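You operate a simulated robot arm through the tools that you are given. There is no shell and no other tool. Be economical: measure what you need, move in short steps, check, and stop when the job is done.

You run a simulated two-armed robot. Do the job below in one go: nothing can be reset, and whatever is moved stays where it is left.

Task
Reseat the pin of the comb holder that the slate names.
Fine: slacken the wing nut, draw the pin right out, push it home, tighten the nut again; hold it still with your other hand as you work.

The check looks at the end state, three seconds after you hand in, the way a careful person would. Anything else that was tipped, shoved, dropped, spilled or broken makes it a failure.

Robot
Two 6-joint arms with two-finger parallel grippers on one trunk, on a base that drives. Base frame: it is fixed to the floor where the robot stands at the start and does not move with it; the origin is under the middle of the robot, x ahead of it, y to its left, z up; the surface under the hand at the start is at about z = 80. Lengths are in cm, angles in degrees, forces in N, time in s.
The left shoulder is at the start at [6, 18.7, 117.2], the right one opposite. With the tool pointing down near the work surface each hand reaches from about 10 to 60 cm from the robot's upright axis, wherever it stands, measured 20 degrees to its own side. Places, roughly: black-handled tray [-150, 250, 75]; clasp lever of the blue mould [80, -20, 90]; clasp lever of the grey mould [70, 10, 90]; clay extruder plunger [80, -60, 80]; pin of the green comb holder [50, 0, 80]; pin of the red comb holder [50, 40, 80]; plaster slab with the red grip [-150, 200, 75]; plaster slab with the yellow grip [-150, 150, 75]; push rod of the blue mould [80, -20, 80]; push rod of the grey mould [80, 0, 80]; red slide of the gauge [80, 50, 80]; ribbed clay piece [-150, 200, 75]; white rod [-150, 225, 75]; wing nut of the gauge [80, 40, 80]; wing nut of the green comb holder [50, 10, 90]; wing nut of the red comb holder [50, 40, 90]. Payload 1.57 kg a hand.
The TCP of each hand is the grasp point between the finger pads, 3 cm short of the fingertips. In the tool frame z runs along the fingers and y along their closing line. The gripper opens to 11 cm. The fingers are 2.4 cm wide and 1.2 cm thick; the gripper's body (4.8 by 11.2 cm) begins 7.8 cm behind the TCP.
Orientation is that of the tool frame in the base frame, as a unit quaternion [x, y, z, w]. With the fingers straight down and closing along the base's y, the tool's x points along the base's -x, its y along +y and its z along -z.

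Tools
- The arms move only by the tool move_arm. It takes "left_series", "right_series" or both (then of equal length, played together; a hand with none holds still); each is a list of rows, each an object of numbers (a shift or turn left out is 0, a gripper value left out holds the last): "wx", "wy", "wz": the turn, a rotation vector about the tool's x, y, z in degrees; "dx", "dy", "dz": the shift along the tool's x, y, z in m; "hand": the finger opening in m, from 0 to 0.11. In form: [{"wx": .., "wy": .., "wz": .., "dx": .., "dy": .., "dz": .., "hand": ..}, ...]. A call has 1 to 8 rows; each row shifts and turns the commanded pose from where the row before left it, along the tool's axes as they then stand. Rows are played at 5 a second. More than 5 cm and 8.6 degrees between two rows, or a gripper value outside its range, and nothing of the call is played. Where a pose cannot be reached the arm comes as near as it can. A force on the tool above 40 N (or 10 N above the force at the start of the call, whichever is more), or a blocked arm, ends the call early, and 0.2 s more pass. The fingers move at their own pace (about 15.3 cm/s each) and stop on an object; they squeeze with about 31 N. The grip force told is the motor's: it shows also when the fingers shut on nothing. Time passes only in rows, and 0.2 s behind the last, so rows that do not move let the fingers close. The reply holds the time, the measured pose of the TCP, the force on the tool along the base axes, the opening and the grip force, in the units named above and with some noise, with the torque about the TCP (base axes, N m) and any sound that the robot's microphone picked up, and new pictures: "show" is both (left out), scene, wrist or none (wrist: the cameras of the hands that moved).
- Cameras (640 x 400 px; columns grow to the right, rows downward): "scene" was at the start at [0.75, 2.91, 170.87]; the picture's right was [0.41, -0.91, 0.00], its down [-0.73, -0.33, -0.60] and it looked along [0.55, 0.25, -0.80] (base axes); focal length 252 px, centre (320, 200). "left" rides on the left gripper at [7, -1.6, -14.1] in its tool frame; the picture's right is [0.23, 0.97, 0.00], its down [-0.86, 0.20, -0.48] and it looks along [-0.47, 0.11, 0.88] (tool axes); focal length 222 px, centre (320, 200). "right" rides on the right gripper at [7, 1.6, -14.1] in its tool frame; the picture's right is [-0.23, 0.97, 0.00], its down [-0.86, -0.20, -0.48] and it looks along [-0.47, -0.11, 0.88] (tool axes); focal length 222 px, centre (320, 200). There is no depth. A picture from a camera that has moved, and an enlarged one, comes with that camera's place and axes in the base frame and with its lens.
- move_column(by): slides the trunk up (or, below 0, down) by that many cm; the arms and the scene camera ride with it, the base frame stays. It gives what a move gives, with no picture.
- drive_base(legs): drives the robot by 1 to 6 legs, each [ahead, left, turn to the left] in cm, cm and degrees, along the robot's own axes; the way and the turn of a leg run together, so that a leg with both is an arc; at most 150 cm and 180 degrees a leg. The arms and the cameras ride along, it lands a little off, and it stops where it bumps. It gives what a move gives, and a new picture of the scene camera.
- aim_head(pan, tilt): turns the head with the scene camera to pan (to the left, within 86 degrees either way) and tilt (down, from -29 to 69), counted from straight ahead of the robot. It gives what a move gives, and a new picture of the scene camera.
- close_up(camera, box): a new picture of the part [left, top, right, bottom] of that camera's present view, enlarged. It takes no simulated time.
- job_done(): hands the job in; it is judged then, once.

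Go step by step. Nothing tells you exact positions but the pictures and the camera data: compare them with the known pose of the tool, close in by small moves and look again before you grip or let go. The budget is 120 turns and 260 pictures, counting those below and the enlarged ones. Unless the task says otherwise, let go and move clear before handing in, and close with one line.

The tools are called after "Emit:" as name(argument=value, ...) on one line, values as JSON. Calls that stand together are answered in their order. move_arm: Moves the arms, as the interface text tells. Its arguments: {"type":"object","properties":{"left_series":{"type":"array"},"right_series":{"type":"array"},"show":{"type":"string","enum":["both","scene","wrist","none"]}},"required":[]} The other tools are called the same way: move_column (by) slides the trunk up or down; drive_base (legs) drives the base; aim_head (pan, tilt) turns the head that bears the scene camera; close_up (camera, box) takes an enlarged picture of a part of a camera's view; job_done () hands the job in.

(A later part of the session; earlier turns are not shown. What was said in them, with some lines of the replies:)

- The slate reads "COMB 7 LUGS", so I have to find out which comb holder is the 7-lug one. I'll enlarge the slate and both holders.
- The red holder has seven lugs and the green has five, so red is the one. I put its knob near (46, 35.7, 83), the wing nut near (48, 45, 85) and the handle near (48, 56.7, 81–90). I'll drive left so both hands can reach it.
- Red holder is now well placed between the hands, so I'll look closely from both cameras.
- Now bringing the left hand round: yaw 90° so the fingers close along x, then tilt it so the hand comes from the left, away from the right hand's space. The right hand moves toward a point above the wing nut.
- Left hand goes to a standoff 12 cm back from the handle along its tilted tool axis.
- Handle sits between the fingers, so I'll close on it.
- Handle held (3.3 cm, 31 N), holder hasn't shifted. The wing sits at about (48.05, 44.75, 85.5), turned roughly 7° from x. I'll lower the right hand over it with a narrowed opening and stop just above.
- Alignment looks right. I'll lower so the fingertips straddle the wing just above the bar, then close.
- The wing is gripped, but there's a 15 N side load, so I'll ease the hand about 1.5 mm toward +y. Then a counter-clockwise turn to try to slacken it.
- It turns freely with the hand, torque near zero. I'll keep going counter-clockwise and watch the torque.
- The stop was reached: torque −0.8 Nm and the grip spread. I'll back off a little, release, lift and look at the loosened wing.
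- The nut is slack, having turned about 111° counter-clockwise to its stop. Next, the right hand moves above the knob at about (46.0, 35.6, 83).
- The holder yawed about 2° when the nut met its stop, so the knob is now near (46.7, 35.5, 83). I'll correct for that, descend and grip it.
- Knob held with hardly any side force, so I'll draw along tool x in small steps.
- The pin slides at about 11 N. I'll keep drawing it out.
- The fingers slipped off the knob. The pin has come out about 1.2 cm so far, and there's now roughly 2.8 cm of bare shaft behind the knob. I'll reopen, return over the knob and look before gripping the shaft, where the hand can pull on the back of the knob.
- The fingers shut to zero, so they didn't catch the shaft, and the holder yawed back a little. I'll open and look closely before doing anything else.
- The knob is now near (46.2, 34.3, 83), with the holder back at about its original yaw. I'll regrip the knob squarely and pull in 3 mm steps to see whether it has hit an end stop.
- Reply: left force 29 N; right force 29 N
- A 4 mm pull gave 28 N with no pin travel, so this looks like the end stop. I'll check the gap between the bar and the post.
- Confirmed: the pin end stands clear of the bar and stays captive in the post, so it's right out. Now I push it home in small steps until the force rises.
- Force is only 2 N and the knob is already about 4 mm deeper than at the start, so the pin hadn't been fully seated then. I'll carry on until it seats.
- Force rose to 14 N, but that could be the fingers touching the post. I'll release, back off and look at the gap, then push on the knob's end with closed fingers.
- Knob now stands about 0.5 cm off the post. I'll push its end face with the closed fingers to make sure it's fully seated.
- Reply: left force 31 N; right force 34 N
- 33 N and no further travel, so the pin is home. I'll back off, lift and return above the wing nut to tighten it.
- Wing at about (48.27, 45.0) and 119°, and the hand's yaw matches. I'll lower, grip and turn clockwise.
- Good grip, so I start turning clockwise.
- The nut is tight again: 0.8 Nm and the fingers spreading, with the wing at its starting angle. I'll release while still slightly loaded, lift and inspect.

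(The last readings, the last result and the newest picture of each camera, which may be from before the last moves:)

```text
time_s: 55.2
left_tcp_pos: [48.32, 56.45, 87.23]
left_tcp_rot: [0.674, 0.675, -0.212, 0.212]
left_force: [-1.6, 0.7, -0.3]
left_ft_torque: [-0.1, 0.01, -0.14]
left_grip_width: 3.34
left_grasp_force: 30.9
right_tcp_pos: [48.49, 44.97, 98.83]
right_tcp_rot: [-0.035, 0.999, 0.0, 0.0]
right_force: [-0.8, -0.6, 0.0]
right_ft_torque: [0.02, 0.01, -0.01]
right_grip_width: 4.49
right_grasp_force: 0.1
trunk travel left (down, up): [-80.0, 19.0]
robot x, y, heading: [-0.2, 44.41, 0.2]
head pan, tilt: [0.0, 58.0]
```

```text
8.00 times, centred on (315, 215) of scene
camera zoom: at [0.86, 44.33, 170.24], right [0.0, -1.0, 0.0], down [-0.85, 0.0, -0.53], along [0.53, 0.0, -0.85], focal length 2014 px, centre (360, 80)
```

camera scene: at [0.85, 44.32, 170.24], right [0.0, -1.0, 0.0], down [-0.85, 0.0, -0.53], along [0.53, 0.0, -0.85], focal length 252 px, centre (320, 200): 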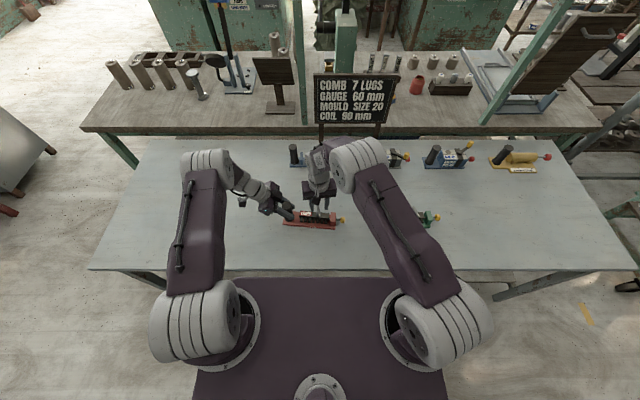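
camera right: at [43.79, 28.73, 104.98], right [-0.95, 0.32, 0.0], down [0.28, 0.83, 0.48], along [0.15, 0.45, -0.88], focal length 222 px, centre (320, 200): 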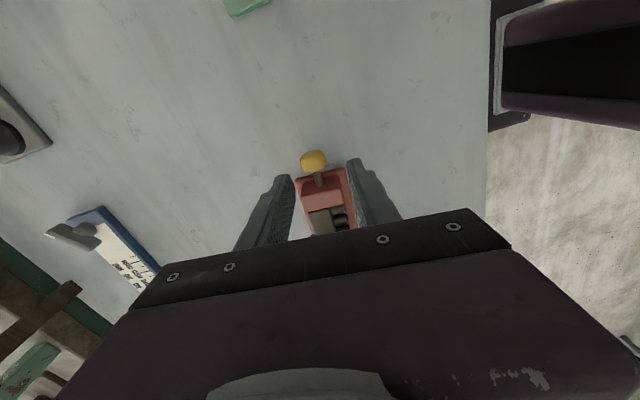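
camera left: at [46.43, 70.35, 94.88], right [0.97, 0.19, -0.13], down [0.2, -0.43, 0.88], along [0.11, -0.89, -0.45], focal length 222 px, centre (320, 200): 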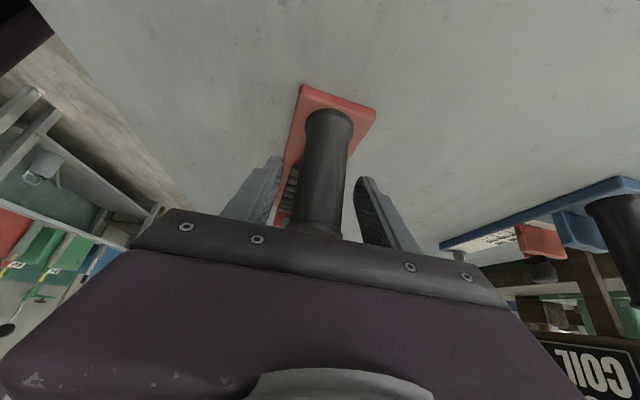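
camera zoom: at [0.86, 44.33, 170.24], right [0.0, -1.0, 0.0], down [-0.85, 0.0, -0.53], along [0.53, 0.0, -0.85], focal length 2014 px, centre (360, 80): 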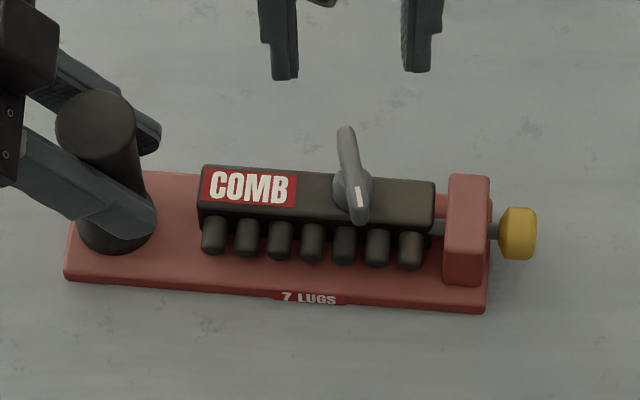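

Wing nut is back at its tight angle, the pin is seated with its knob close to the post, and the holder sits flat. I'll release the handle and withdraw both hands.

Emit:
move_arm(left_series=[{"hand": 0.045}, {"hand": 0.06}, {"hand": 0.07}, {"dz": -0.04}, {"dz": -0.04}, {"dz": -0.04}, {"dz": -0.04}, {}], right_series=[{"dz": -0.03}, {"dz": -0.03}, {"dz": -0.03}, {}, {}, {}, {}, {}], show="scene")

Emit:
close_up(camera="scene", box=[275, 190, 355, 240])

```text
time_s: 57.0
left_tcp_pos: [48.39, 65.59, 100.4]
left_tcp_rot: [0.675, 0.674, -0.212, 0.212]
left_force: [-0.5, 0.7, 0.1]
left_ft_torque: [0.01, 0.0, 0.04]
left_grip_width: 7.01
left_grasp_force: 0.1
right_tcp_pos: [48.3, 44.81, 107.67]
right_tcp_rot: [-0.036, 0.999, 0.0, 0.001]
right_force: [0.1, 0.5, -0.4]
right_ft_torque: [-0.02, 0.02, 0.02]
right_grip_width: 4.51
right_grasp_force: 0.0
trunk travel left (down, up): [-80.0, 19.0]
robot x, y, heading: [-0.26, 44.58, 0.1]
head pan, tilt: [0.0, 58.0]
camera scene: at [0.91, 44.3, 170.24], right [0.0, -1.0, 0.0], down [-0.85, 0.0, -0.53], along [0.53, 0.0, -0.85], focal length 252 px, centre (320, 200)
```

scene: 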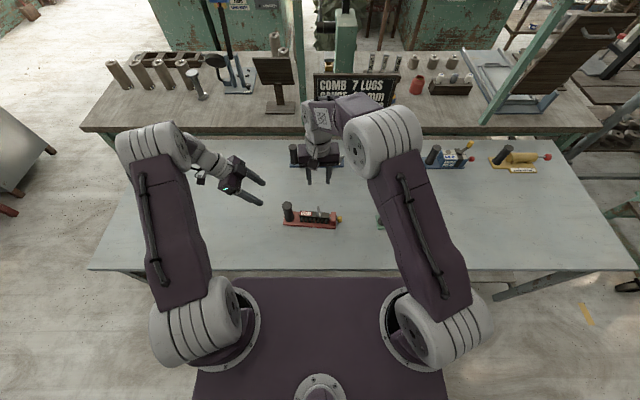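

```text
8.00 times, centred on (315, 215) of scene
camera zoom: at [0.91, 44.3, 170.24], right [0.0, -1.0, 0.0], down [-0.85, 0.0, -0.53], along [0.53, 0.0, -0.85], focal length 2014 px, centre (360, 80)
```

zoom: 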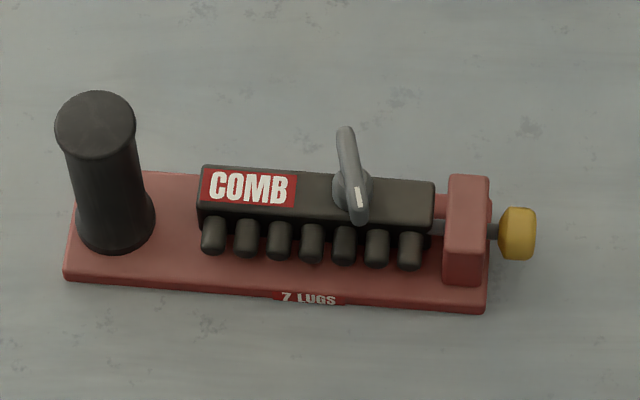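

The holder stands almost where it started, pin home and nut tight, and both hands are clear. I'm handing it in.

Emit:
job_done()

```text
The job is handed in.
```

I reseated the pin of the red comb holder, the one with 7 lugs: it was drawn out to its stop, pushed fully home, and the wing nut tightened again. The holder turned about 2° on the bench while I worked.
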